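You operate a simulated robot arm through the tools that you are given. There is no shell and no other tool. Be economical: measure what you need, move in short steps, check, and stop when the job is done.

Carry out the task below with a simulated two-armed robot. There is one attempt and no reset: what you move stays moved.

Task
Pack the yellow rolled socks and the glasses case in the grey crate and carry it to the shoe bench.
Fine: they are in the black-handled drawer; shut it again, and carry the crate with both hands.

The check looks at the end state, three seconds after you hand in, the way a careful person would. Anything else that was tipped, shoved, dropped, spilled or broken makes it a failure.

Robot
Two 7-joint arms with two-finger parallel grippers on one trunk, on a base that drives. Base frame: it is fixed to the floor where the robot stands at the start and does not move with it; the origin is under the middle of the robot, x ahead of it, y to its left, z up. Lengths are in cm, angles in rad, forces in N, time in s.
The left shoulder is at the start at [5, 16.5, 93], the right one opposite. With the tool pointing down near the work surface each hand reaches from about 22 to 70 cm from the robot's upright axis, wherever it stands, measured 20 degrees to its own side. Places, roughly: black-handled drawer [70, 0, 70]; crate (34x24x13 cm) [80, 50, 80]; inside of the grey crate [80, 50, 80]; seat of the shoe bench [80, 140, 50]. Payload 3.91 kg a hand.
The TCP of each hand is the grasp point between the finger pads, 3 cm short of the fingertips. In the tool frame z runs along the fingers and y along their closing line. The gripper opens to 11 cm. The fingers are 2 cm wide and 1 cm thick; the gripper's body (4.8 by 11.2 cm) begins 5.5 cm behind the TCP.
Orientation is that of the tool frame in the base frame, as [roll, pitch, yaw] about the fixed x, y, z axes, in that order (R = Rz(yaw) Ry(pitch) Rx(roll)). With the fingers straight down and closing along the base's y, the tool's x points along the base's -x, its y along +y and its z along -z.

Tools
- The arms move only by the tool arm_command. It takes "left_plan", "right_plan" or both (then of equal length, played together; a hand with none holds still); each is a list of rows, each an object (a shift or turn left out is 0, a gripper value left out holds the last) with "translation": the shift along the tool's x, y, z in cm, a list of three; "rot": the turn, a rotation vector about the tool's x, y, z in rad, a list of three; "hand": the finger opening in cm, from 0 to 11. In form: [{"translation": [tx, ty, tz], "rot": [ax, ay, az], "hand": hand}, ...]. A call has 1 to 12 rows; each row shifts and turns the commanded pose from where the row before left it, along the tool's axes as they then stand. Each row takes 0.2 s and may step no farther than 5 cm and 0.15 rad from the row before; otherwise, or with a gripper value out of range, the whole call is refused. A pose out of reach is approached as far as the arm can. The call stops where the force on the tool passes 40 N (or 10 N more than at its start, if that is more) or the arm is blocked; 0.2 s more then pass. The fingers move at their own pace (about 4.5 cm/s each) and stop on an object; they squeeze with about 41 N. The grip force told is the motor's: it shows also when the fingers shut on nothing. Time passes only in rows, and 0.2 s behind the last, so rows that do not move let the fingers close. The reply holds the time, the measured pose of the TCP, the force on the tool along the base axes, the opening and the grip force, in the units named above and with some noise, with the torque about the TCP (base axes, N m) and any sound that the robot's microphone picked up.
- Cameras (640 x 400 px; columns grow to the right, rows downward): "scene" is now at [11.38, 3.39, 110.5]; the picture's right is [0.38, -0.93, 0.00], its down [-0.50, -0.20, -0.84] and it looks along [0.78, 0.32, -0.53] (base axes); focal length 214 px, centre (320, 200). "left" rides on the left gripper at [7.2, -1.7, -10.3] in its tool frame; the picture's right is [0.23, 0.97, 0.00], its down [-0.76, 0.18, -0.62] and it looks along [-0.61, 0.14, 0.78] (tool axes); focal length 222 px, centre (320, 200). "right" rides on the right gripper at [7.2, 1.7, -10.3] in its tool frame; the picture's right is [-0.23, 0.97, 0.00], its down [-0.76, -0.18, -0.62] and it looks along [-0.61, -0.14, 0.78] (tool axes); focal length 222 px, centre (320, 200). There is no depth. A picture from a camera that has moved, and an enlarged one, comes with that camera's place and axes in the base frame and with its lens.
- snapshot(camera): a new picture of that camera. It takes no simulated time.
- slide_trunk(by): slides the trunk up (or, below 0, down) by that many cm; the arms and the scene camera ride with it, the base frame stays. It gives what a move gives, with no picture.
- steer(legs): drives the robot by 1 to 6 legs, each [ahead, left, turn to the left] in cm, cm and rad, along the robot's own axes; the way and the turn of a leg run together, so that a leg with both is an arc; at most 150 cm and 3.142 rad a leg. The arms and the cameras ride along, it lands a little off, and it stops where it bumps. It gives what a move gives.
- head_to(pan, tilt): turns the head with the scene camera to pan (to the left, within 1.396 rad either way) and tilt (down, from -0.506 to 1.204), counted from straight ahead of the robot. It gives what a move gives.
- zoom(camera, box): a new picture of the part [left, top, right, bottom] of that camera's present view, enlarged. It takes no simulated time.
- job_done(): hands the job in; it is judged then, once.

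Work in short steps. Places have to be worked out from the pictures, the camera data and where the tool is seen: move nearer, look again, correct. Check each grasp and each placing, and mend what went wrong. You have 120 turns and 88 pictures in all, those below and enlarged ones among them. Open the grippers and draw the arms clear of the work before you hand the job in, unless the task says otherwise; then end with one line.

The tools are called after "Call:" as name(argument=value, ...) on one line, values as JSON. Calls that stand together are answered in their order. arm_command: Moves the arms, as the interface text tells. Its arguments: {"type":"object","properties":{"left_plan":{"type":"array"},"right_plan":{"type":"array"}},"required":[]} The other tools are called the same way: slide_trunk (by) slides the trunk up or down; steer (legs) drives the base; head_to (pan, tilt) turns the head that bears the scene camera; snapshot (camera) takes a picture; zoom (camera, box) takes an enlarged picture of a part of a camera's view; job_done () hands the job in.

At the start:

```text
t: 0.0
left_tcp_pos: [42.75, 39.94, 105.87]
left_tool_rot: [3.141, 0.0, -3.141]
left_contact_force: [0.3, 0.5, -0.2]
left_ft_torque: [0.02, 0.01, -0.05]
left_width: 11.01
left_grip_force: 0.0
right_tcp_pos: [47.09, -3.58, 104.18]
right_tool_rot: [-3.141, -0.001, -3.141]
right_contact_force: [-0.8, -0.1, 0.2]
right_ft_torque: [0.03, -0.01, 0.02]
right_width: 11.0
right_grip_force: 0.1
trunk travel left (down, up): [-15.0, 35.3]
robot x, y, heading: [0.59, -0.14, 0.002]
head pan, tilt: [0.386, 0.564]
```

scene: 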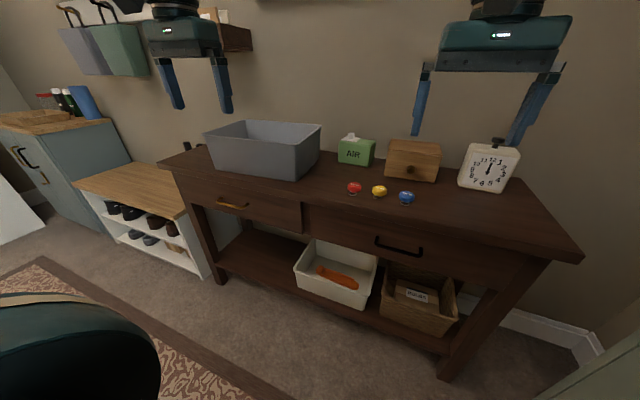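
right: 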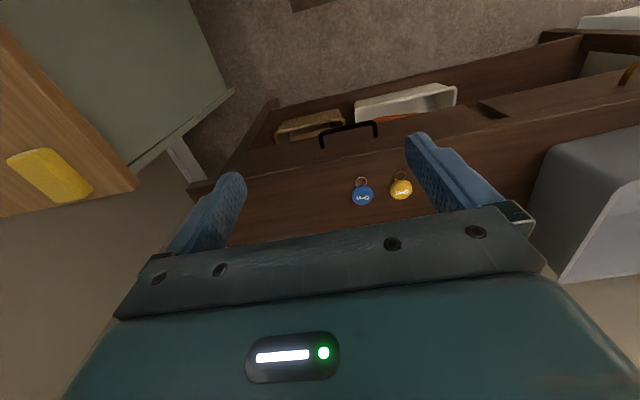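
left: 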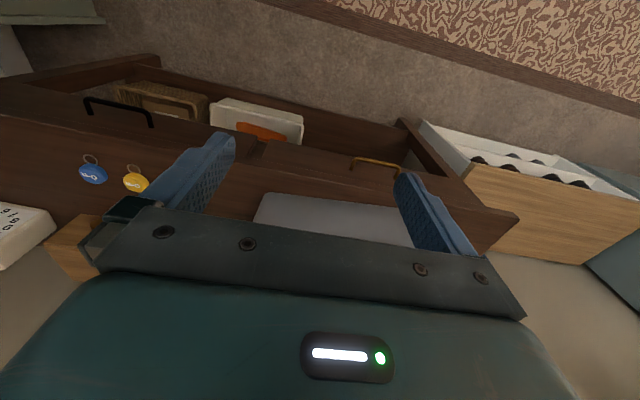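

I'll look closely at the black-handled drawer and the crate before moving.

Call:
zoom(camera="scene", box=[300, 120, 560, 290])

Call:
zoom(camera="scene", box=[60, 100, 340, 280])

```text
2.35 times, centred on (430, 205) of scene
camera zoom: at [11.38, 3.39, 110.5], right [0.38, -0.93, 0.0], down [-0.5, -0.2, -0.84], along [0.78, 0.32, -0.53], focal length 505 px, centre (61, 188)
```

zoom: 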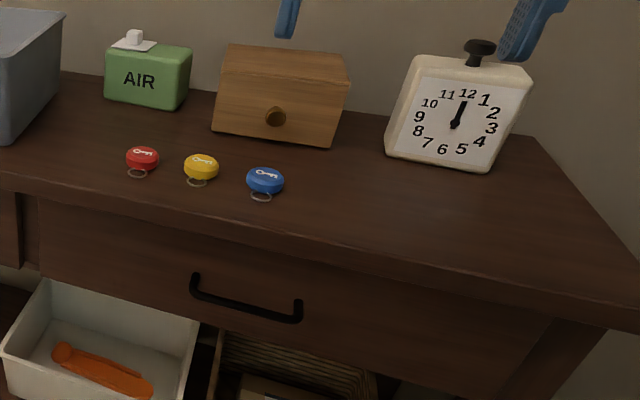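

```text
2.22 times, centred on (200, 190) of scene
camera zoom: at [11.38, 3.39, 110.5], right [0.38, -0.93, 0.0], down [-0.5, -0.2, -0.84], along [0.78, 0.32, -0.53], focal length 477 px, centre (587, 222)
```

zoom: 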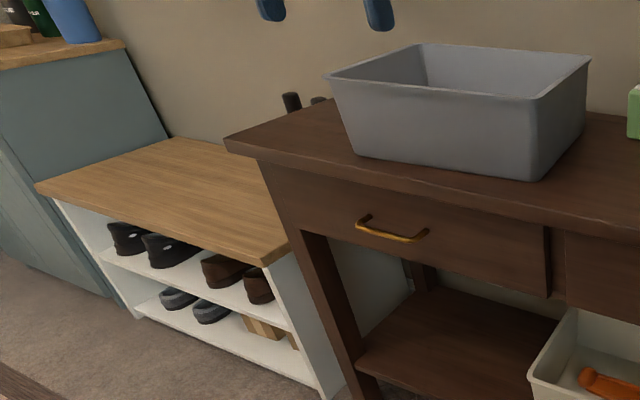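

The two views triangulate the black handle bar at about [58, 0, 69.5], with the table's front edge at x≈57.5 and its top at z≈80. I'll turn the right hand to point forward with its fingers closing vertically, keeping the TCP in place.

Call:
arm_command(right_plan=[{"translation": [2, 0, 0], "rot": [-0.0866, -0.0866, 0.0866], "hand": 6}, {"rot": [-0.0866, -0.0866, 0.0866]}, {"rot": [-0.0866, -0.0866, 0.0866]}, {"rot": [-0.0866, -0.0866, 0.0866]}, {"rot": [-0.0866, -0.0866, 0.0866]}, {"rot": [-0.0866, -0.0866, 0.0866]}, {"rot": [-0.0866, -0.0866, 0.0866]}, {"rot": [-0.0866, -0.0866, 0.0866]}, {"rot": [-0.0866, -0.0866, 0.0866]}, {"rot": [-0.0866, -0.0866, 0.0866]}, {"rot": [-0.0866, -0.0866, 0.0866]}, {"rot": [-0.0866, -0.0866, 0.0866]}])

Call:
arm_command(right_plan=[{"rot": [-0.0832, -0.0832, 0.0832]}, {"rot": [-0.0862, -0.0862, 0.0862]}, {}])

```text
t: 2.6
left_tcp_pos: [42.8, 39.93, 105.92]
left_tool_rot: [-3.141, -0.001, 3.141]
left_contact_force: [-0.8, 0.4, -0.4]
left_ft_torque: [0.01, -0.02, 0.02]
left_width: 11.02
left_grip_force: 0.0
right_tcp_pos: [45.07, -3.54, 104.18]
right_tool_rot: [1.754, 0.151, 1.754]
right_contact_force: [-0.1, 0.5, 0.7]
right_ft_torque: [0.04, -0.03, 0.01]
right_width: 6.01
right_grip_force: 0.1
trunk travel left (down, up): [-15.0, 35.3]
robot x, y, heading: [-0.05, -0.42, -0.001]
head pan, tilt: [0.386, 0.564]
```

```text
t: 3.4
left_tcp_pos: [42.75, 39.99, 105.87]
left_tool_rot: [3.141, -0.001, -3.141]
left_contact_force: [-1.0, -0.7, -0.2]
left_ft_torque: [-0.02, 0.03, -0.01]
left_width: 10.99
left_grip_force: 0.1
right_tcp_pos: [44.96, -3.76, 104.3]
right_tool_rot: [1.571, -0.001, 1.57]
right_contact_force: [0.1, 0.2, -0.4]
right_ft_torque: [-0.01, 0.03, -0.02]
right_width: 6.0
right_grip_force: 0.0
trunk travel left (down, up): [-15.0, 35.3]
robot x, y, heading: [-0.2, 0.15, 0.0]
head pan, tilt: [0.386, 0.564]
```

The hand now points forward. I'll lower it to handle height, clear of the table edge, and look.

Call:
arm_command(right_plan=[{"translation": [0.5, -4.35, 0]}, {"translation": [0.5, -4.35, 0]}, {"translation": [0.5, -4.35, 0]}, {"translation": [0.5, -4.35, 0]}, {"translation": [0.5, -4.35, 0]}, {"translation": [0.5, -4.35, 0]}, {"translation": [0.5, -4.35, 0]}, {"translation": [0, -4.35, 0]}, {}])

Call:
snapshot(camera="right")

Call:
head_to(pan=0.0, tilt=0.75)

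Call:
snapshot(camera="scene")

```text
t: 5.4
left_tcp_pos: [42.82, 39.89, 105.81]
left_tool_rot: [-3.14, 0.0, -3.141]
left_contact_force: [0.7, -1.1, -0.3]
left_ft_torque: [-0.02, 0.03, -0.02]
left_width: 11.01
left_grip_force: 0.0
right_tcp_pos: [44.94, -0.09, 69.17]
right_tool_rot: [1.572, -0.001, 1.572]
right_contact_force: [0.9, 0.8, -0.3]
right_ft_torque: [0.02, -0.02, -0.01]
right_width: 6.0
right_grip_force: 0.0
trunk travel left (down, up): [-15.0, 35.3]
robot x, y, heading: [0.18, 0.0, -0.002]
head pan, tilt: [0.386, 0.564]
```

```text
82 pictures are left
camera right: at [34.42, 7.09, 70.72], right [0.0, -0.23, 0.97], down [-0.62, -0.76, -0.18], along [0.78, -0.61, -0.14], focal length 222 px, centre (320, 200)
```

right: 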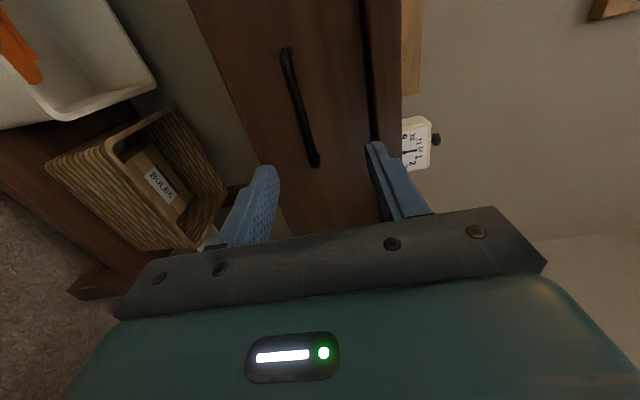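

```text
t: 6.3
left_tcp_pos: [42.82, 39.95, 105.74]
left_tool_rot: [3.141, 0.0, 3.141]
left_contact_force: [0.1, 0.3, 1.0]
left_ft_torque: [0.01, 0.0, 0.01]
left_width: 10.98
left_grip_force: 0.1
right_tcp_pos: [44.8, -0.25, 69.22]
right_tool_rot: [1.573, 0.003, 1.572]
right_contact_force: [0.1, 0.1, -0.7]
right_ft_torque: [0.0, 0.04, 0.0]
right_width: 6.0
right_grip_force: 0.0
trunk travel left (down, up): [-15.0, 35.3]
robot x, y, heading: [-0.16, -0.37, -0.0]
head pan, tilt: [0.0, 0.75]
```

```text
81 pictures are left
camera scene: at [11.39, 0.03, 108.89], right [0.0, -1.0, 0.0], down [-0.68, 0.0, -0.73], along [0.73, 0.0, -0.68], focal length 214 px, centre (320, 200)
```

scene: 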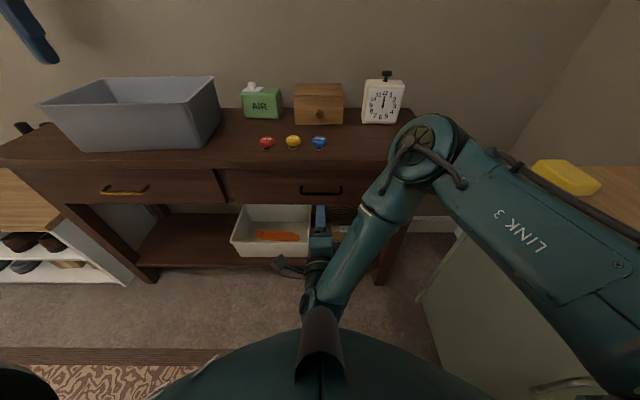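

The estimates disagree by a few cm, so I'll zoom in on the handle in both views.

Call:
zoom(camera="right", box=[200, 0, 440, 150])

Call:
zoom(camera="scene", box=[200, 130, 440, 280])

```text
2.67 times, centred on (320, 75) of right
camera zoom: at [34.41, 7.09, 70.75], right [0.0, -0.23, 0.97], down [-0.62, -0.76, -0.18], along [0.78, -0.61, -0.14], focal length 592 px, centre (320, 533)
```

zoom: 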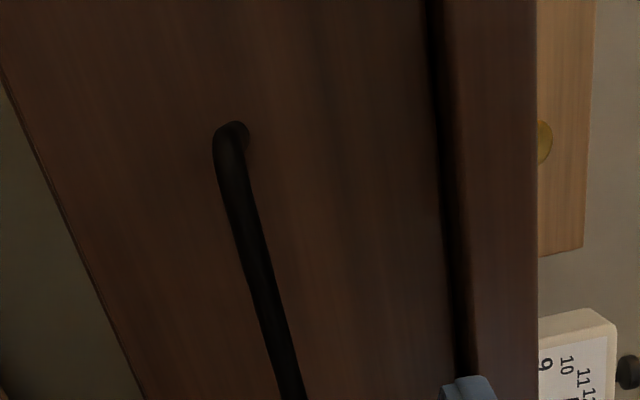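

```text
2.67 times, centred on (320, 205) of scene
camera zoom: at [11.39, 0.03, 108.89], right [0.0, -1.0, 0.0], down [-0.68, 0.0, -0.73], along [0.73, 0.0, -0.68], focal length 572 px, centre (320, 187)
```

zoom: 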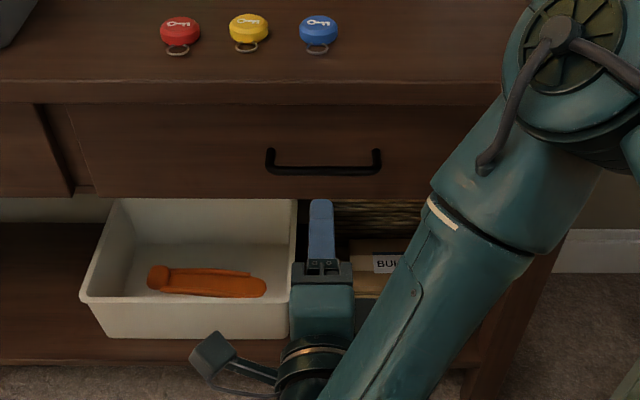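

Re-measured, the bar is at about [60, -0.6, 66.5] and the drawer face at x≈63. I'll lower 2.7 cm and move up to it, then look before closing.

Call:
arm_command(right_plan=[{"translation": [-0.4, -2.7, 0]}, {"translation": [0, 0, 4]}, {"translation": [0, 0, 4]}, {"translation": [0, 0, 3]}, {}])

Call:
snapshot(camera="right")

Call:
zoom(camera="scene", box=[200, 130, 440, 280])

```text
t: 7.5
left_tcp_pos: [42.68, 39.96, 105.92]
left_tool_rot: [-3.141, -0.001, 3.142]
left_contact_force: [0.5, -0.5, 0.1]
left_ft_torque: [0.01, 0.02, 0.0]
left_width: 11.02
left_grip_force: 0.1
right_tcp_pos: [54.83, 2.27, 69.63]
right_tool_rot: [1.577, 0.002, 1.567]
right_contact_force: [0.0, -0.2, 0.2]
right_ft_torque: [-0.01, 0.0, 0.0]
right_width: 6.01
right_grip_force: 0.0
right hand out of reach, approached as far as the arm can: row 1, 2, 3, 4
trunk travel left (down, up): [-15.0, 35.3]
robot x, y, heading: [0.14, -0.11, -0.0]
head pan, tilt: [0.0, 0.75]
```

```text
78 pictures are left
camera right: at [44.42, 9.57, 71.28], right [0.0, -0.23, 0.97], down [-0.63, -0.76, -0.17], along [0.78, -0.61, -0.14], focal length 222 px, centre (320, 200)
```

right: 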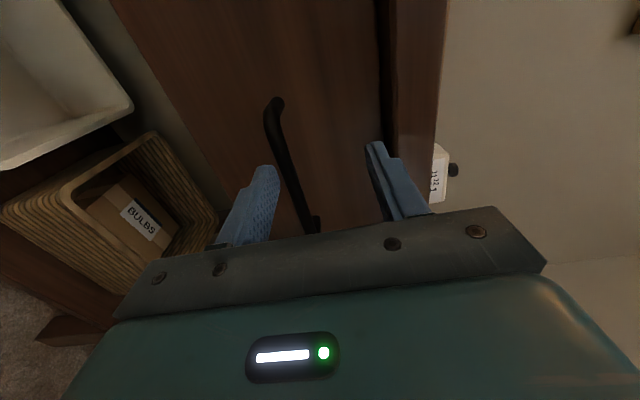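

```text
2.67 times, centred on (320, 205) of scene
camera zoom: at [11.39, 0.02, 108.89], right [0.0, -1.0, 0.0], down [-0.68, 0.0, -0.73], along [0.73, 0.0, -0.68], focal length 572 px, centre (320, 187)
```

zoom: 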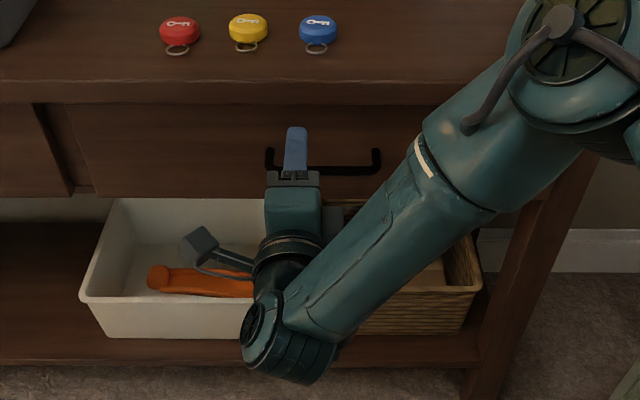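

The arm stops about 3 cm above the handle and 2 cm left of it because of its reach. I'll lower the trunk so the arm is less strained, then correct.

Call:
slide_trunk(by=-8)

Call:
arm_command(right_plan=[{}, {}])

```text
t: 8.6
left_tcp_pos: [42.81, 39.97, 97.87]
left_tool_rot: [-3.141, 0.0, 3.141]
left_contact_force: [0.5, -0.3, -0.4]
left_ft_torque: [0.0, -0.03, 0.02]
left_width: 11.03
left_grip_force: 0.0
right_tcp_pos: [54.76, 2.43, 61.65]
right_tool_rot: [1.576, 0.002, 1.567]
right_contact_force: [0.5, -0.3, -0.1]
right_ft_torque: [0.0, -0.02, -0.01]
right_width: 5.99
right_grip_force: 0.1
trunk travel left (down, up): [-7.0, 43.3]
robot x, y, heading: [-0.38, -0.03, 0.0]
head pan, tilt: [0.0, 0.75]
```

```text
t: 9.2
left_tcp_pos: [42.76, 39.97, 97.86]
left_tool_rot: [-3.141, -0.001, 3.141]
left_contact_force: [-0.4, -0.3, -0.1]
left_ft_torque: [-0.01, -0.01, -0.01]
left_width: 10.99
left_grip_force: 0.2
right_tcp_pos: [54.76, 2.34, 61.67]
right_tool_rot: [1.576, 0.002, 1.568]
right_contact_force: [0.4, -0.1, 0.2]
right_ft_torque: [0.0, -0.02, -0.01]
right_width: 6.0
right_grip_force: 0.1
trunk travel left (down, up): [-7.0, 43.3]
robot x, y, heading: [0.07, -0.05, -0.001]
head pan, tilt: [0.0, 0.75]
```

Now raise 4.9 cm and shift right, still short of the handle.

Call:
arm_command(right_plan=[{"translation": [-1.0, 2.4, 0]}, {"translation": [-1.9, 2.5, 0]}, {}])

Call:
snapshot(camera="right")

```text
t: 10.0
left_tcp_pos: [42.67, 39.84, 97.85]
left_tool_rot: [3.141, 0.0, -3.14]
left_contact_force: [0.0, -0.1, -0.3]
left_ft_torque: [0.01, 0.0, 0.0]
left_width: 11.0
left_grip_force: 0.0
right_tcp_pos: [54.75, -0.63, 66.49]
right_tool_rot: [1.578, -0.002, 1.567]
right_contact_force: [-0.2, 1.4, 0.9]
right_ft_torque: [0.0, 0.03, -0.02]
right_width: 6.0
right_grip_force: 0.0
trunk travel left (down, up): [-7.0, 43.3]
robot x, y, heading: [-0.03, 0.2, -0.001]
head pan, tilt: [0.0, 0.75]
```

```text
76 pictures are left
camera right: at [44.4, 6.59, 68.14], right [0.0, -0.23, 0.97], down [-0.63, -0.76, -0.17], along [0.78, -0.61, -0.15], focal length 222 px, centre (320, 200)
```

right: 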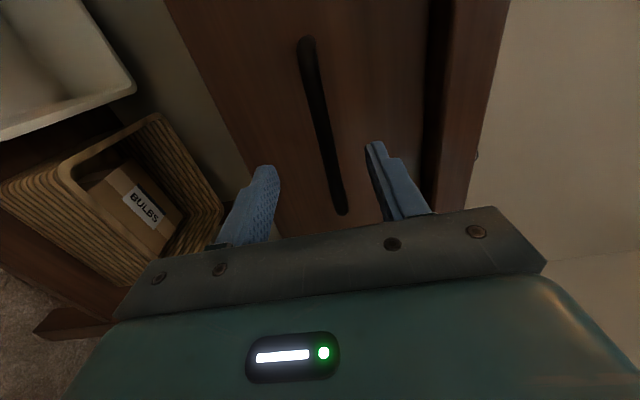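

The bar lies centred between the fingers. I'll advance 3.6 cm and close on it.

Call:
arm_command(right_plan=[{"translation": [0, 0, 2]}, {"translation": [0, 0, 1.6]}, {"hand": 0}, {}, {}, {}, {}])

Call:
snapshot(camera="right")

```text
t: 11.6
left_tcp_pos: [42.48, 39.95, 98.02]
left_tool_rot: [-3.141, 0.003, 3.141]
left_contact_force: [0.9, -0.4, 0.3]
left_ft_torque: [-0.01, -0.02, -0.01]
left_width: 11.01
left_grip_force: 0.1
right_tcp_pos: [58.31, -0.51, 67.12]
right_tool_rot: [1.561, -0.001, 1.566]
right_contact_force: [-0.5, -1.5, 29.8]
right_ft_torque: [-0.07, -0.01, 0.38]
right_width: 1.05
right_grip_force: 45.0
trunk travel left (down, up): [-7.0, 43.3]
robot x, y, heading: [0.05, -0.09, -0.001]
head pan, tilt: [0.0, 0.75]
```

```text
75 pictures are left
camera right: at [48.0, 6.63, 68.64], right [-0.01, -0.23, 0.97], down [-0.63, -0.76, -0.18], along [0.78, -0.61, -0.13], focal length 222 px, centre (320, 200)
```

right: 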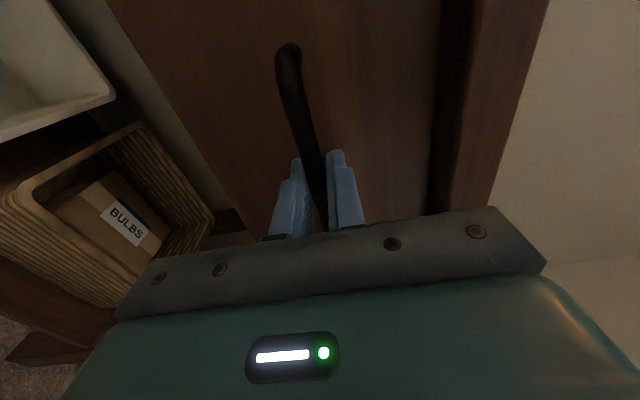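

The bar is gripped at 1.05 cm. I'll relieve the vertical force by rising 0.7 cm and pull gently to test the drawer.

Call:
arm_command(right_plan=[{"translation": [0, 0.7, 0]}, {}, {"translation": [0, 0, -1.5]}, {"translation": [0, 0, -1.5]}, {"translation": [0, 0, -2]}, {}])

Call:
snapshot(camera="scene")

```text
t: 13.0
left_tcp_pos: [42.7, 39.96, 97.84]
left_tool_rot: [-3.141, 0.001, -3.141]
left_contact_force: [1.0, -0.9, 0.1]
left_ft_torque: [0.01, -0.03, 0.01]
left_width: 10.96
left_grip_force: 0.0
right_tcp_pos: [53.15, -0.58, 67.25]
right_tool_rot: [1.579, 0.001, 1.568]
right_contact_force: [-1.4, 4.0, 3.3]
right_ft_torque: [0.1, -0.02, -0.62]
right_width: 1.05
right_grip_force: 45.3
trunk travel left (down, up): [-7.0, 43.3]
robot x, y, heading: [0.33, 0.09, -0.0]
head pan, tilt: [0.0, 0.75]
```

```text
74 pictures are left
camera scene: at [11.36, 0.04, 100.89], right [0.0, -1.0, 0.0], down [-0.68, 0.0, -0.73], along [0.73, 0.0, -0.68], focal length 214 px, centre (320, 200)
```

scene: 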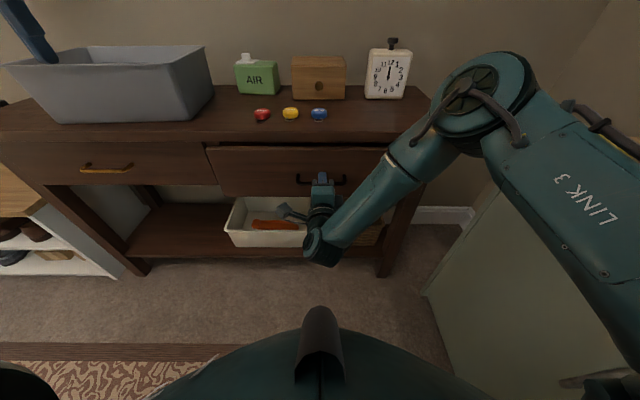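

The drawer slides freely. I'll drive back 17 cm while holding the handle to open it further.

Call:
steer(legs=[[-17, 0, 0]])

Call:
snapshot(camera="scene")

```text
t: 14.5
left_tcp_pos: [25.48, 40.05, 97.83]
left_tool_rot: [3.142, 0.0, -3.139]
left_contact_force: [-0.6, 0.2, 0.0]
left_ft_torque: [0.01, -0.02, -0.03]
left_width: 11.04
left_grip_force: 0.2
right_tcp_pos: [36.06, -0.47, 67.23]
right_tool_rot: [1.576, 0.003, 1.57]
right_contact_force: [-0.9, 10.4, -3.6]
right_ft_torque: [0.07, 0.02, -0.3]
right_width: 1.05
right_grip_force: 44.9
trunk travel left (down, up): [-7.0, 43.3]
robot x, y, heading: [-17.22, 0.04, 0.0]
head pan, tilt: [0.0, 0.75]
```

```text
73 pictures are left
camera scene: at [-5.81, 0.07, 100.89], right [0.0, -1.0, 0.0], down [-0.68, 0.0, -0.73], along [0.73, 0.0, -0.68], focal length 214 px, centre (320, 200)
```

scene: 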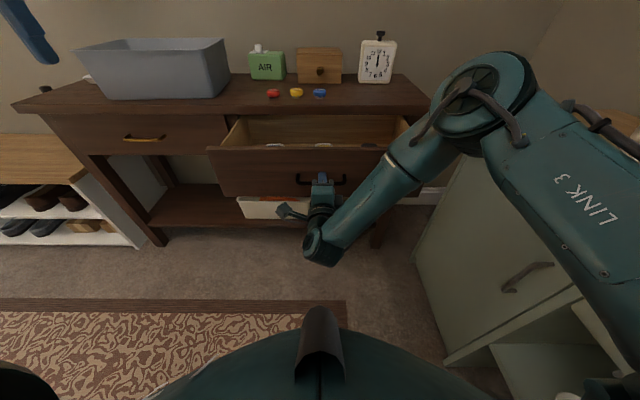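

The drawer is open about 22 cm. I'll release the handle, back the hand off, raise the trunk, and look into the drawer.

Call:
arm_command(right_plan=[{"hand": 5}, {}, {}, {"translation": [0, 0, -3]}, {"translation": [0, 0, -3]}, {"translation": [-3, 0, -2]}, {"translation": [-4, 0, 0]}, {"translation": [-4, 3, 0]}, {"translation": [-2, 4, 0]}, {}])

Call:
slide_trunk(by=18)

Call:
snapshot(camera="scene")

```text
t: 16.7
left_tcp_pos: [25.45, 40.12, 97.9]
left_tool_rot: [-3.14, 0.0, -3.139]
left_contact_force: [0.0, 0.5, 0.3]
left_ft_torque: [0.01, -0.02, 0.0]
left_width: 11.01
left_grip_force: 0.0
right_tcp_pos: [27.18, -11.18, 75.83]
right_tool_rot: [1.576, 0.0, 1.566]
right_contact_force: [0.0, -0.5, -0.4]
right_ft_torque: [-0.03, -0.01, 0.0]
right_width: 5.02
right_grip_force: 0.1
right hand out of reach, approached as far as the arm can: row 7, 8
trunk travel left (down, up): [-7.0, 43.3]
robot x, y, heading: [-17.37, 0.02, -0.002]
head pan, tilt: [0.0, 0.75]
```

```text
t: 18.7
left_tcp_pos: [25.48, 39.98, 115.8]
left_tool_rot: [3.14, 0.0, -3.14]
left_contact_force: [0.4, 0.4, 0.7]
left_ft_torque: [-0.03, 0.01, 0.0]
left_width: 11.02
left_grip_force: 0.0
right_tcp_pos: [27.24, -11.14, 93.74]
right_tool_rot: [1.577, 0.002, 1.567]
right_contact_force: [0.0, -0.4, 1.4]
right_ft_torque: [0.01, -0.03, 0.0]
right_width: 5.0
right_grip_force: 0.0
trunk travel left (down, up): [-25.0, 25.3]
robot x, y, heading: [-17.01, -0.09, 0.0]
head pan, tilt: [0.0, 0.75]
```

```text
72 pictures are left
camera scene: at [-5.82, 0.03, 118.88], right [0.0, -1.0, 0.0], down [-0.68, 0.0, -0.73], along [0.73, 0.0, -0.68], focal length 214 px, centre (320, 200)
```

scene: 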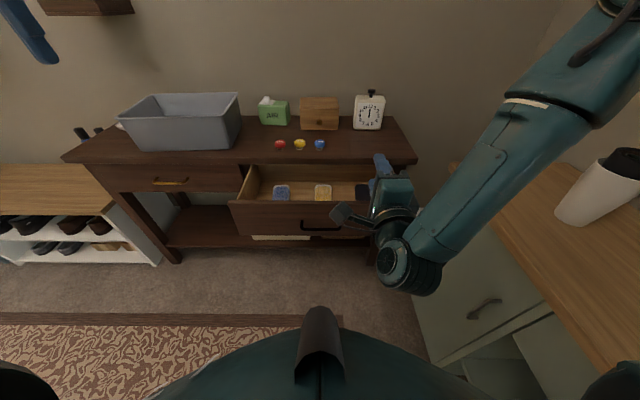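

Right hand obstructs the drawer. I'll turn it back to fingers-down, raise it, then look again.

Call:
arm_command(right_plan=[{"translation": [0, 4, 0]}, {"translation": [0, 4, 0]}, {"rot": [0.0866, 0.0866, -0.0866]}, {"rot": [0.0866, 0.0866, -0.0866]}, {"rot": [0.0866, 0.0866, -0.0866]}, {"rot": [0.0866, 0.0866, -0.0866]}, {"rot": [0.0866, 0.0866, -0.0866]}, {"rot": [0.0866, 0.0866, -0.0866]}, {"rot": [0.0866, 0.0866, -0.0866]}, {"rot": [0.0866, 0.0866, -0.0866]}, {"rot": [0.0866, 0.0866, -0.0866]}, {"rot": [0.0866, 0.0866, -0.0866]}])

Call:
arm_command(right_plan=[{"rot": [0.0866, 0.0866, -0.0866]}, {"rot": [0.0866, 0.0866, -0.0866]}, {"rot": [0.0832, 0.0832, -0.0832]}, {"rot": [0.0862, 0.0862, -0.0862]}, {"translation": [0, -4, 0]}, {"translation": [0, -4, 0]}, {}])

Call:
snapshot(camera="scene")

```text
t: 21.3
left_tcp_pos: [25.56, 40.07, 115.77]
left_tool_rot: [-3.14, -0.003, -3.139]
left_contact_force: [-0.2, 0.8, -0.3]
left_ft_torque: [0.01, 0.0, 0.05]
left_width: 10.99
left_grip_force: 0.1
right_tcp_pos: [27.16, -11.16, 101.75]
right_tool_rot: [2.742, 0.262, 2.737]
right_contact_force: [0.4, 0.0, 0.1]
right_ft_torque: [-0.01, -0.02, 0.02]
right_width: 5.05
right_grip_force: 0.2
trunk travel left (down, up): [-25.0, 25.3]
robot x, y, heading: [-17.4, -0.04, 0.001]
head pan, tilt: [0.0, 0.75]
```

```text
t: 22.9
left_tcp_pos: [25.44, 39.95, 115.88]
left_tool_rot: [-3.142, -0.001, -3.14]
left_contact_force: [-0.2, 0.1, -1.0]
left_ft_torque: [-0.03, -0.02, -0.01]
left_width: 11.02
left_grip_force: 0.0
right_tcp_pos: [27.05, -19.04, 101.75]
right_tool_rot: [-3.141, -0.007, 3.139]
right_contact_force: [-0.7, 0.1, 1.4]
right_ft_torque: [0.01, 0.01, 0.01]
right_width: 5.03
right_grip_force: 0.0
trunk travel left (down, up): [-25.0, 25.3]
robot x, y, heading: [-17.21, 0.06, -0.0]
head pan, tilt: [0.0, 0.75]
```

```text
71 pictures are left
camera scene: at [-5.82, 0.04, 118.89], right [0.0, -1.0, 0.0], down [-0.68, 0.0, -0.73], along [0.73, 0.0, -0.68], focal length 214 px, centre (320, 200)
```

scene: 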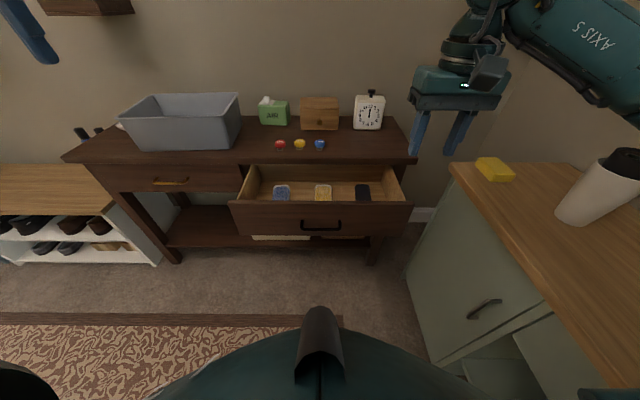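

I see a blue, a yellow and a black item in the drawer. Zooming in.

Call:
zoom(camera="scene", box=[220, 140, 430, 250])

```text
3.05 times, centred on (325, 195) of scene
camera zoom: at [-5.82, 0.04, 118.89], right [0.0, -1.0, 0.0], down [-0.68, 0.0, -0.73], along [0.73, 0.0, -0.68], focal length 654 px, centre (305, 215)
```

zoom: 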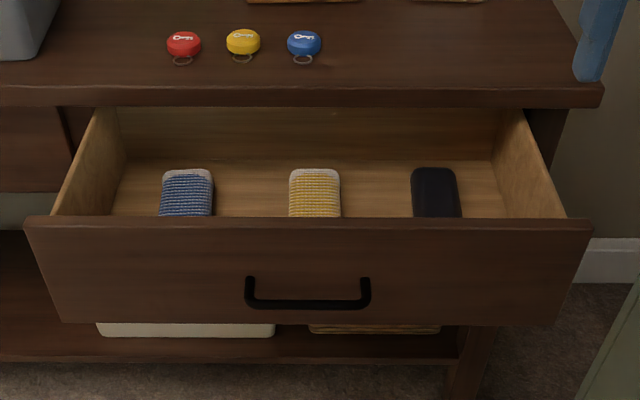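

The yellow roll and black case are there; the blue roll is not asked for. I'll bring the right hand over the drawer and view from above.

Call:
arm_command(right_plan=[{"translation": [-3, 4, 0], "hand": 11}, {"translation": [-3, 4, 0]}, {"translation": [-3, 4, 0]}, {}])

Call:
snapshot(camera="right")

```text
t: 23.9
left_tcp_pos: [25.44, 39.9, 115.93]
left_tool_rot: [-3.141, 0.0, -3.139]
left_contact_force: [0.2, -0.1, 0.3]
left_ft_torque: [0.02, 0.03, 0.0]
left_width: 10.96
left_grip_force: 0.1
right_tcp_pos: [36.25, -7.09, 101.78]
right_tool_rot: [3.14, -0.009, 3.137]
right_contact_force: [-0.2, 0.3, 0.0]
right_ft_torque: [-0.01, 0.0, -0.03]
right_width: 11.02
right_grip_force: 0.1
trunk travel left (down, up): [-25.0, 25.3]
robot x, y, heading: [-17.17, 0.27, 0.003]
head pan, tilt: [0.0, 0.75]
```

```text
69 pictures are left
camera right: at [28.87, -5.28, 111.88], right [0.23, 0.97, 0.0], down [0.76, -0.18, 0.62], along [0.6, -0.15, -0.79], focal length 222 px, centre (320, 200)
```

right: 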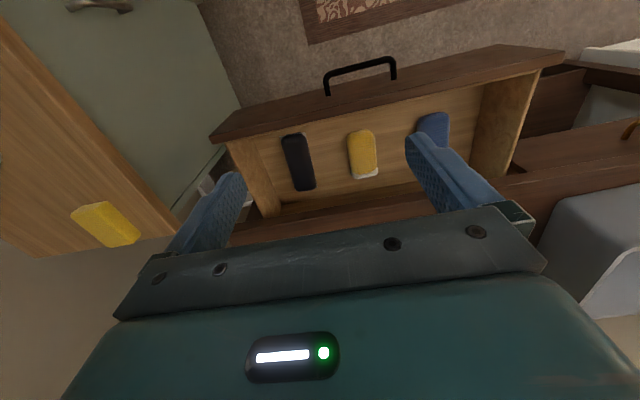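

Estimates: yellow socks centred near [54, -1], black case near [53.5, -16], both lengthwise along x in the drawer. I'll drive 12 cm ahead for reach, move the right hand above the case, and re-measure.

Call:
steer(legs=[[12, 0, 0]])

Call:
arm_command(right_plan=[{"translation": [0, -4, 4]}, {"translation": [0, -4, 4]}, {"translation": [0, 0, 4]}, {"translation": [0, 0, 2]}, {}])

Call:
snapshot(camera="right")

Call:
snapshot(camera="scene")

```text
t: 25.1
left_tcp_pos: [37.6, 40.02, 115.84]
left_tool_rot: [3.141, -0.002, -3.14]
left_contact_force: [0.7, -0.4, 0.5]
left_ft_torque: [0.0, 0.02, 0.02]
left_width: 10.99
left_grip_force: 0.0
right_tcp_pos: [48.18, -7.03, 101.61]
right_tool_rot: [-3.141, -0.008, 3.136]
right_contact_force: [-0.2, 0.4, -0.6]
right_ft_torque: [0.0, 0.0, -0.03]
right_width: 11.01
right_grip_force: 0.1
trunk travel left (down, up): [-25.0, 25.3]
robot x, y, heading: [-5.37, -0.16, 0.004]
head pan, tilt: [0.0, 0.75]
```

```text
refused: row 1 steps farther than a row can; nothing moved
```

```text
68 pictures are left
camera right: at [40.89, -5.29, 111.86], right [0.23, 0.97, 0.0], down [0.77, -0.18, 0.62], along [0.6, -0.14, -0.79], focal length 222 px, centre (320, 200)
```

right: 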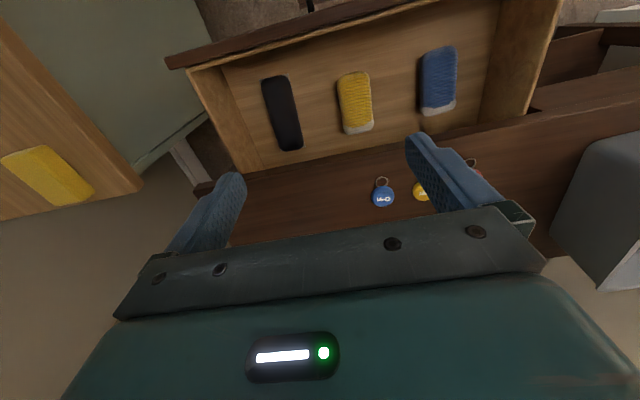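

```text
67 pictures are left
camera scene: at [6.22, 0.04, 118.88], right [0.0, -1.0, 0.0], down [-0.68, 0.0, -0.73], along [0.73, 0.0, -0.68], focal length 214 px, centre (320, 200)
```

scene: 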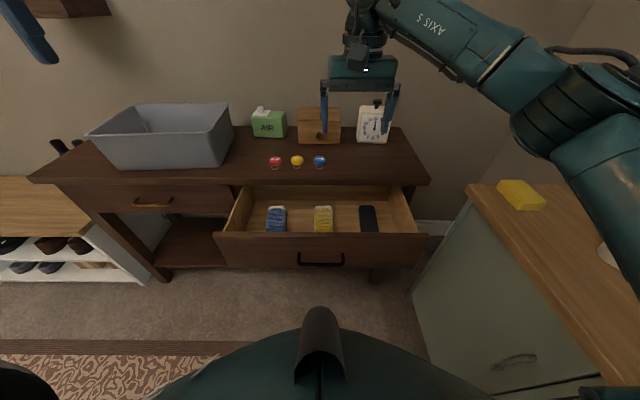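

Items measure: socks x 48.8–61, y≈-1, top z≈64; case x 46.5–62, y≈-16.3, top z≈62.5. The table edge (x≈57) crowds them, so I'll hook closed fingers inside the drawer front and pull it out a few cm more.

Call:
arm_command(right_plan=[{"translation": [1.2, 0, 4.7], "hand": 0}, {"translation": [1.2, 0, 4.7]}, {"translation": [0, 0, 4.9]}, {"translation": [0, 0, 4.9]}, {"translation": [0, 0, 4.9]}, {"translation": [0, 0, 4.9]}, {}])

Call:
snapshot(camera="right")

Call:
snapshot(camera="scene")

```text
t: 26.8
left_tcp_pos: [37.5, 39.96, 115.82]
left_tool_rot: [3.141, 0.0, -3.14]
left_contact_force: [-0.8, -0.9, -0.8]
left_ft_torque: [-0.02, -0.01, 0.01]
left_width: 11.01
left_grip_force: 0.0
right_tcp_pos: [45.44, -7.1, 72.54]
right_tool_rot: [-3.141, -0.007, 3.136]
right_contact_force: [0.8, 0.1, -0.3]
right_ft_torque: [0.04, 0.0, -0.03]
right_width: 0.0
right_grip_force: 31.9
trunk travel left (down, up): [-25.0, 25.3]
robot x, y, heading: [-5.5, -0.11, 0.0]
head pan, tilt: [0.0, 0.75]
```

```text
66 pictures are left
camera right: at [38.2, -5.35, 82.7], right [0.23, 0.97, 0.0], down [0.76, -0.18, 0.62], along [0.6, -0.14, -0.79], focal length 222 px, centre (320, 200)
```

right: 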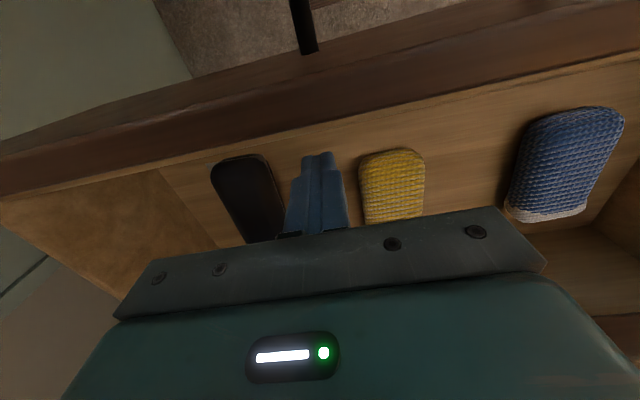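

```text
65 pictures are left
camera scene: at [6.17, 0.04, 118.89], right [0.0, -1.0, 0.0], down [-0.68, 0.0, -0.73], along [0.73, 0.0, -0.68], focal length 214 px, centre (320, 200)
```

scene: 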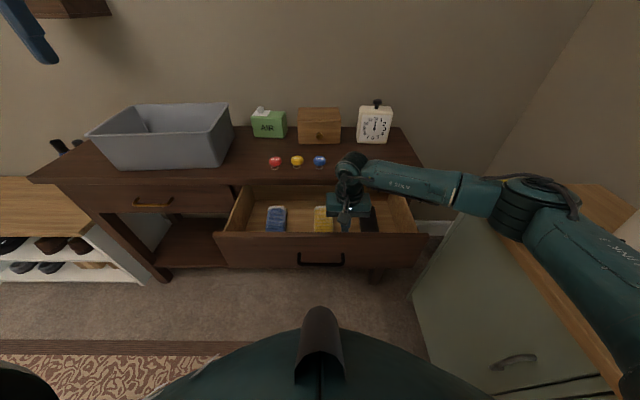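

The fingers are inside, behind the drawer front. Pull toward the robot.

Call:
arm_command(right_plan=[{"translation": [0, 0, 1.2]}, {"translation": [1.5, 0, 0]}, {"translation": [1.5, 0, 0]}, {"translation": [1.5, 0, 0]}, {"translation": [1.5, 0, 0]}, {"translation": [1.5, 0, 0]}, {}])

Call:
snapshot(camera="right")

```text
t: 27.9
left_tcp_pos: [37.39, 39.99, 115.89]
left_tool_rot: [3.141, 0.0, -3.14]
left_contact_force: [-0.5, 0.3, 0.3]
left_ft_torque: [-0.03, -0.08, -0.01]
left_width: 11.01
left_grip_force: 0.0
right_tcp_pos: [41.5, -7.04, 71.71]
right_tool_rot: [3.14, 0.02, 3.129]
right_contact_force: [11.3, 1.9, -5.9]
right_ft_torque: [0.02, 0.16, 0.09]
right_width: 0.0
right_grip_force: 37.8
trunk travel left (down, up): [-25.0, 25.3]
robot x, y, heading: [-5.27, 0.05, 0.003]
head pan, tilt: [0.0, 0.75]
stopped in row 5 (right hand): the force on the tool passed its limit (the readings are from after the stop); the commanded pose is now the measured one
```

```text
64 pictures are left
camera right: at [33.93, -5.3, 81.72], right [0.24, 0.97, 0.01], down [0.75, -0.19, 0.64], along [0.62, -0.15, -0.77], focal length 222 px, centre (320, 200)
```

right: 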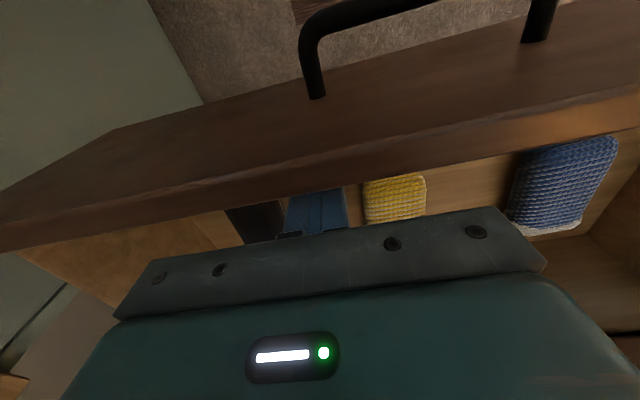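

It stopped, likely at the drawer's end stop. I'll back off, rise, and look from above again.

Call:
arm_command(right_plan=[{"translation": [-2.5, 0, 0]}, {"translation": [0, 0, -5]}, {"translation": [0, 0, -5]}, {"translation": [0, 0, -5]}, {"translation": [0, -3, -4], "hand": 9}, {"translation": [0, -3, -4]}, {"translation": [0, -3, -4]}, {}])

Call:
snapshot(camera="right")

Call:
zoom(camera="scene", box=[200, 150, 440, 300])

```text
t: 29.7
left_tcp_pos: [37.5, 40.0, 115.82]
left_tool_rot: [3.141, 0.0, -3.139]
left_contact_force: [-0.4, -1.2, -0.9]
left_ft_torque: [0.03, 0.02, 0.02]
left_width: 11.01
left_grip_force: 0.0
right_tcp_pos: [43.26, -16.2, 98.76]
right_tool_rot: [3.138, 0.014, 3.13]
right_contact_force: [-0.3, 0.2, 0.4]
right_ft_torque: [-0.03, -0.03, -0.03]
right_width: 8.61
right_grip_force: 0.2
trunk travel left (down, up): [-25.0, 25.3]
robot x, y, heading: [-4.88, 0.2, 0.002]
head pan, tilt: [0.0, 0.75]
```

```text
63 pictures are left
camera right: at [35.8, -14.48, 108.85], right [0.24, 0.97, 0.01], down [0.75, -0.19, 0.63], along [0.62, -0.15, -0.77], focal length 222 px, centre (320, 200)
```

right: 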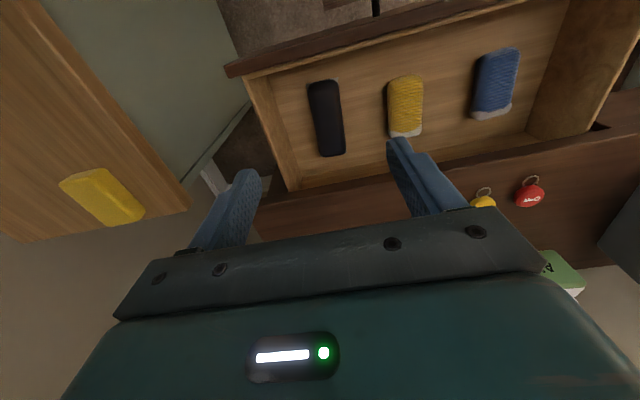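

```text
2.67 times, centred on (320, 225) of scene
camera zoom: at [6.21, 0.06, 118.89], right [0.0, -1.0, 0.0], down [-0.68, 0.0, -0.73], along [0.73, 0.0, -0.68], focal length 572 px, centre (320, 133)
```

zoom: 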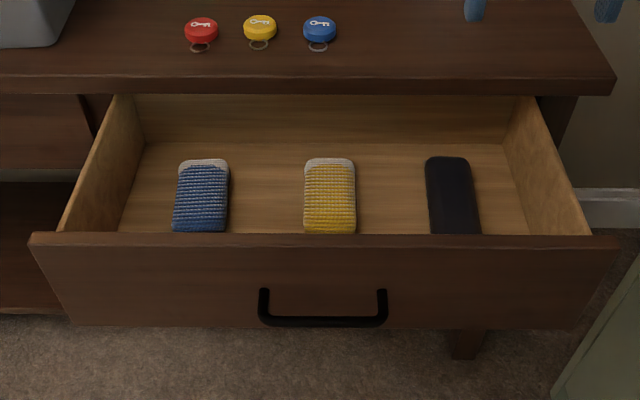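

The drawer is now out about 1 cm more. The case spans x 45–61 at y≈-16.7. I'll lower the right hand to straddle it at x≈51, stopping above.

Call:
arm_command(right_plan=[{"translation": [-4, -0.3, 2], "hand": 9}, {"translation": [-3.7, -0.2, 3]}, {"translation": [0, 0, 5]}, {"translation": [0, 0, 5]}, {"translation": [0, 0, 5]}, {"translation": [0, 0, 5]}, {"translation": [0, 0, 5]}, {}])

Call:
snapshot(camera="right")

Call:
zoom(camera="scene", box=[200, 150, 440, 300])

```text
t: 31.5
left_tcp_pos: [37.5, 40.12, 115.8]
left_tool_rot: [-3.141, 0.0, -3.14]
left_contact_force: [0.5, -0.4, -0.2]
left_ft_torque: [0.0, 0.02, 0.04]
left_width: 10.99
left_grip_force: 0.1
right_tcp_pos: [51.37, -16.73, 69.03]
right_tool_rot: [3.137, 0.015, 3.127]
right_contact_force: [-0.3, 0.0, 0.1]
right_ft_torque: [0.01, -0.01, -0.03]
right_width: 9.01
right_grip_force: 0.0
trunk travel left (down, up): [-25.0, 25.3]
robot x, y, heading: [-5.38, 0.05, -0.001]
head pan, tilt: [0.0, 0.75]
```

```text
61 pictures are left
camera right: at [43.96, -15.04, 79.11], right [0.24, 0.97, 0.01], down [0.75, -0.19, 0.63], along [0.62, -0.15, -0.77], focal length 222 px, centre (320, 200)
```

right: 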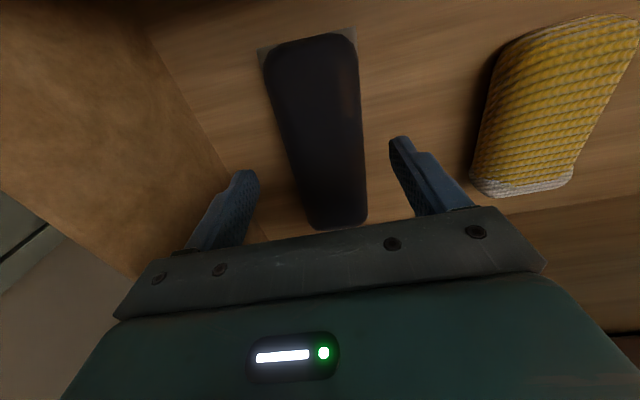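

```text
2.67 times, centred on (320, 225) of scene
camera zoom: at [6.2, 0.05, 118.89], right [0.0, -1.0, 0.0], down [-0.68, 0.0, -0.73], along [0.73, 0.0, -0.68], focal length 572 px, centre (320, 133)
```

zoom: 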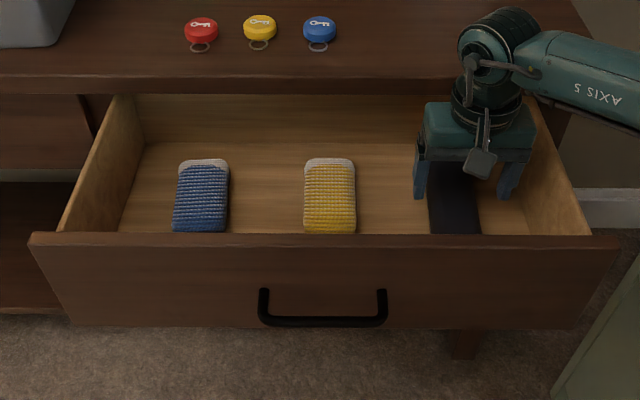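

The fingers straddle the case, whose top triangulates to about z 64.5. I'll lower in small steps to TCP z≈64 and check force.

Call:
arm_command(right_plan=[{"translation": [0, 0, 2]}, {"translation": [0, 0, 2]}, {"translation": [0, 0, 1]}, {}])

Call:
snapshot(camera="right")

```text
t: 32.5
left_tcp_pos: [37.45, 40.06, 115.94]
left_tool_rot: [-3.142, 0.003, -3.14]
left_contact_force: [-0.4, -0.3, -0.6]
left_ft_torque: [0.01, -0.05, -0.04]
left_width: 11.0
left_grip_force: 0.1
right_tcp_pos: [51.5, -16.67, 64.11]
right_tool_rot: [3.14, 0.018, 3.13]
right_contact_force: [1.0, -0.5, 12.9]
right_ft_torque: [-0.7, 0.09, -0.06]
right_width: 9.04
right_grip_force: 0.3
trunk travel left (down, up): [-25.0, 25.3]
robot x, y, heading: [-5.42, 0.19, 0.003]
head pan, tilt: [0.0, 0.75]
```

```text
59 pictures are left
camera right: at [44.09, -14.86, 74.18], right [0.24, 0.97, 0.01], down [0.75, -0.19, 0.64], along [0.62, -0.15, -0.77], focal length 222 px, centre (320, 200)
```

right: 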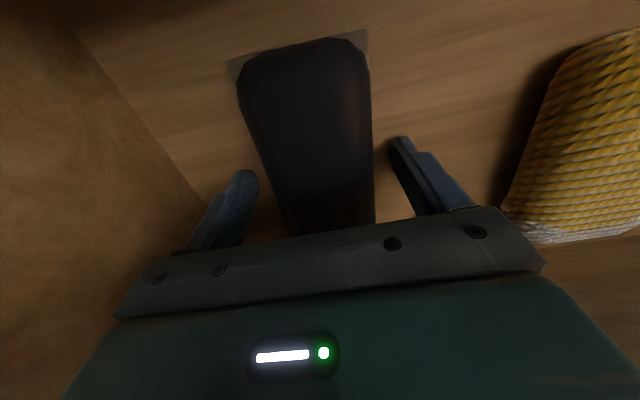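

A fingertip touches the floor, so I'm at full depth. Raise slightly and close on the case.

Call:
arm_command(right_plan=[{"translation": [0, 0, -0.4]}, {"hand": 0}, {}, {}, {}, {}, {}])

Call:
snapshot(camera="right")

```text
t: 34.1
left_tcp_pos: [37.5, 40.07, 115.85]
left_tool_rot: [3.14, 0.001, -3.139]
left_contact_force: [0.7, -0.6, -0.1]
left_ft_torque: [0.02, -0.01, 0.02]
left_width: 10.99
left_grip_force: 0.1
right_tcp_pos: [51.47, -16.75, 64.34]
right_tool_rot: [3.139, 0.013, 3.13]
right_contact_force: [-0.1, -0.8, 0.0]
right_ft_torque: [-0.05, 0.0, -0.03]
right_width: 5.97
right_grip_force: 40.6
trunk travel left (down, up): [-25.0, 25.3]
robot x, y, heading: [-5.2, -0.15, 0.001]
head pan, tilt: [0.0, 0.75]
```

```text
58 pictures are left
camera right: at [44.03, -14.9, 74.41], right [0.24, 0.97, 0.01], down [0.75, -0.19, 0.63], along [0.62, -0.15, -0.77], focal length 222 px, centre (320, 200)
```

right: 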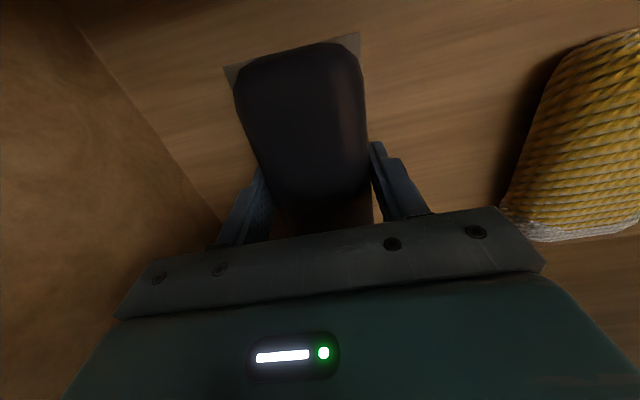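

Gripped at 5.97 cm. The case's far end is under the table overhang, so I'll lift 5 cm, shift back 3.3 cm within the drawer, and check clearances.

Call:
arm_command(right_plan=[{"translation": [0, 0, -2]}, {"translation": [1, 0, -2]}, {"translation": [2.3, 0, -1]}, {}])

Call:
snapshot(camera="right")

Call:
zoom(camera="scene", box=[300, 150, 460, 250])

```text
t: 35.1
left_tcp_pos: [37.44, 39.98, 115.9]
left_tool_rot: [3.14, 0.0, -3.14]
left_contact_force: [0.0, -0.7, -0.2]
left_ft_torque: [0.01, -0.01, -0.02]
left_width: 11.0
left_grip_force: 0.0
right_tcp_pos: [47.96, -16.53, 69.0]
right_tool_rot: [3.139, 0.014, 3.131]
right_contact_force: [-0.4, -0.5, -0.9]
right_ft_torque: [-0.06, 0.01, 0.0]
right_width: 5.94
right_grip_force: 40.8
trunk travel left (down, up): [-25.0, 25.3]
robot x, y, heading: [-5.21, 0.03, 0.0]
head pan, tilt: [0.0, 0.75]
```

```text
57 pictures are left
camera right: at [40.55, -14.87, 79.19], right [0.24, 0.97, 0.01], down [0.75, -0.19, 0.63], along [0.62, -0.15, -0.77], focal length 222 px, centre (320, 200)
```

right: 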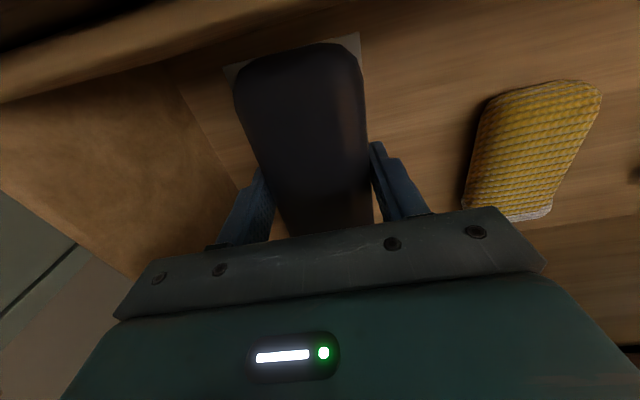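

```text
4.00 times, centred on (380, 200) of scene
camera zoom: at [6.21, 0.05, 118.89], right [0.0, -1.0, 0.0], down [-0.68, 0.0, -0.73], along [0.73, 0.0, -0.68], focal length 858 px, centre (80, 200)
```

zoom: 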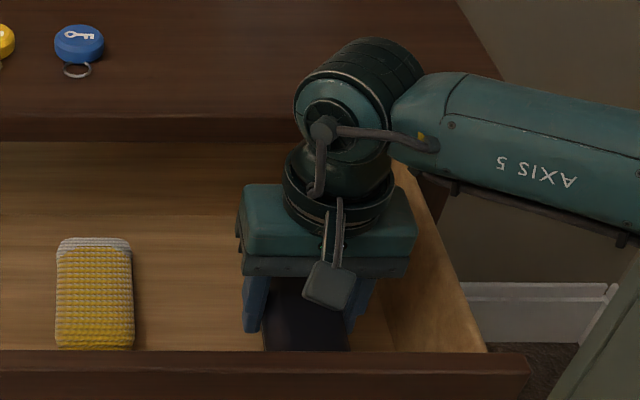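

Clearances are roughly 1.3 cm at each end. Lifting straight up in small steps.

Call:
arm_command(right_plan=[{"translation": [0, 0, -2]}, {"translation": [0, 0, -2]}, {"translation": [0, 0, -2]}, {"translation": [0, 0, -2]}, {"translation": [0, 0, -3]}, {"translation": [0, 0, -4]}, {"translation": [0, 0, -5]}, {"translation": [0, 0, -5]}, {"translation": [0, 0, -5]}, {}])

Call:
snapshot(camera="right")

```text
t: 37.3
left_tcp_pos: [37.54, 39.97, 115.85]
left_tool_rot: [3.14, 0.0, -3.141]
left_contact_force: [0.3, -0.2, 0.1]
left_ft_torque: [-0.03, 0.03, 0.02]
left_width: 10.99
left_grip_force: 0.0
right_tcp_pos: [47.6, -16.75, 99.22]
right_tool_rot: [3.136, 0.013, 3.128]
right_contact_force: [0.0, -0.7, -0.4]
right_ft_torque: [0.0, -0.01, 0.01]
right_width: 5.96
right_grip_force: 41.0
trunk travel left (down, up): [-25.0, 25.3]
robot x, y, heading: [-4.73, -0.09, -0.0]
head pan, tilt: [0.0, 0.75]
```

```text
55 pictures are left
camera right: at [40.21, -14.99, 109.36], right [0.24, 0.97, 0.01], down [0.75, -0.19, 0.63], along [0.62, -0.15, -0.77], focal length 222 px, centre (320, 200)
```

right: 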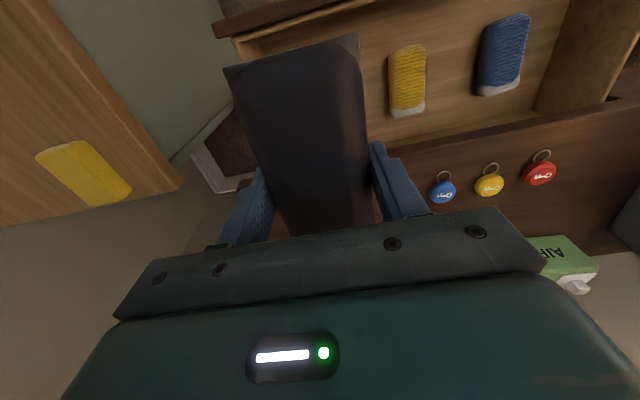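

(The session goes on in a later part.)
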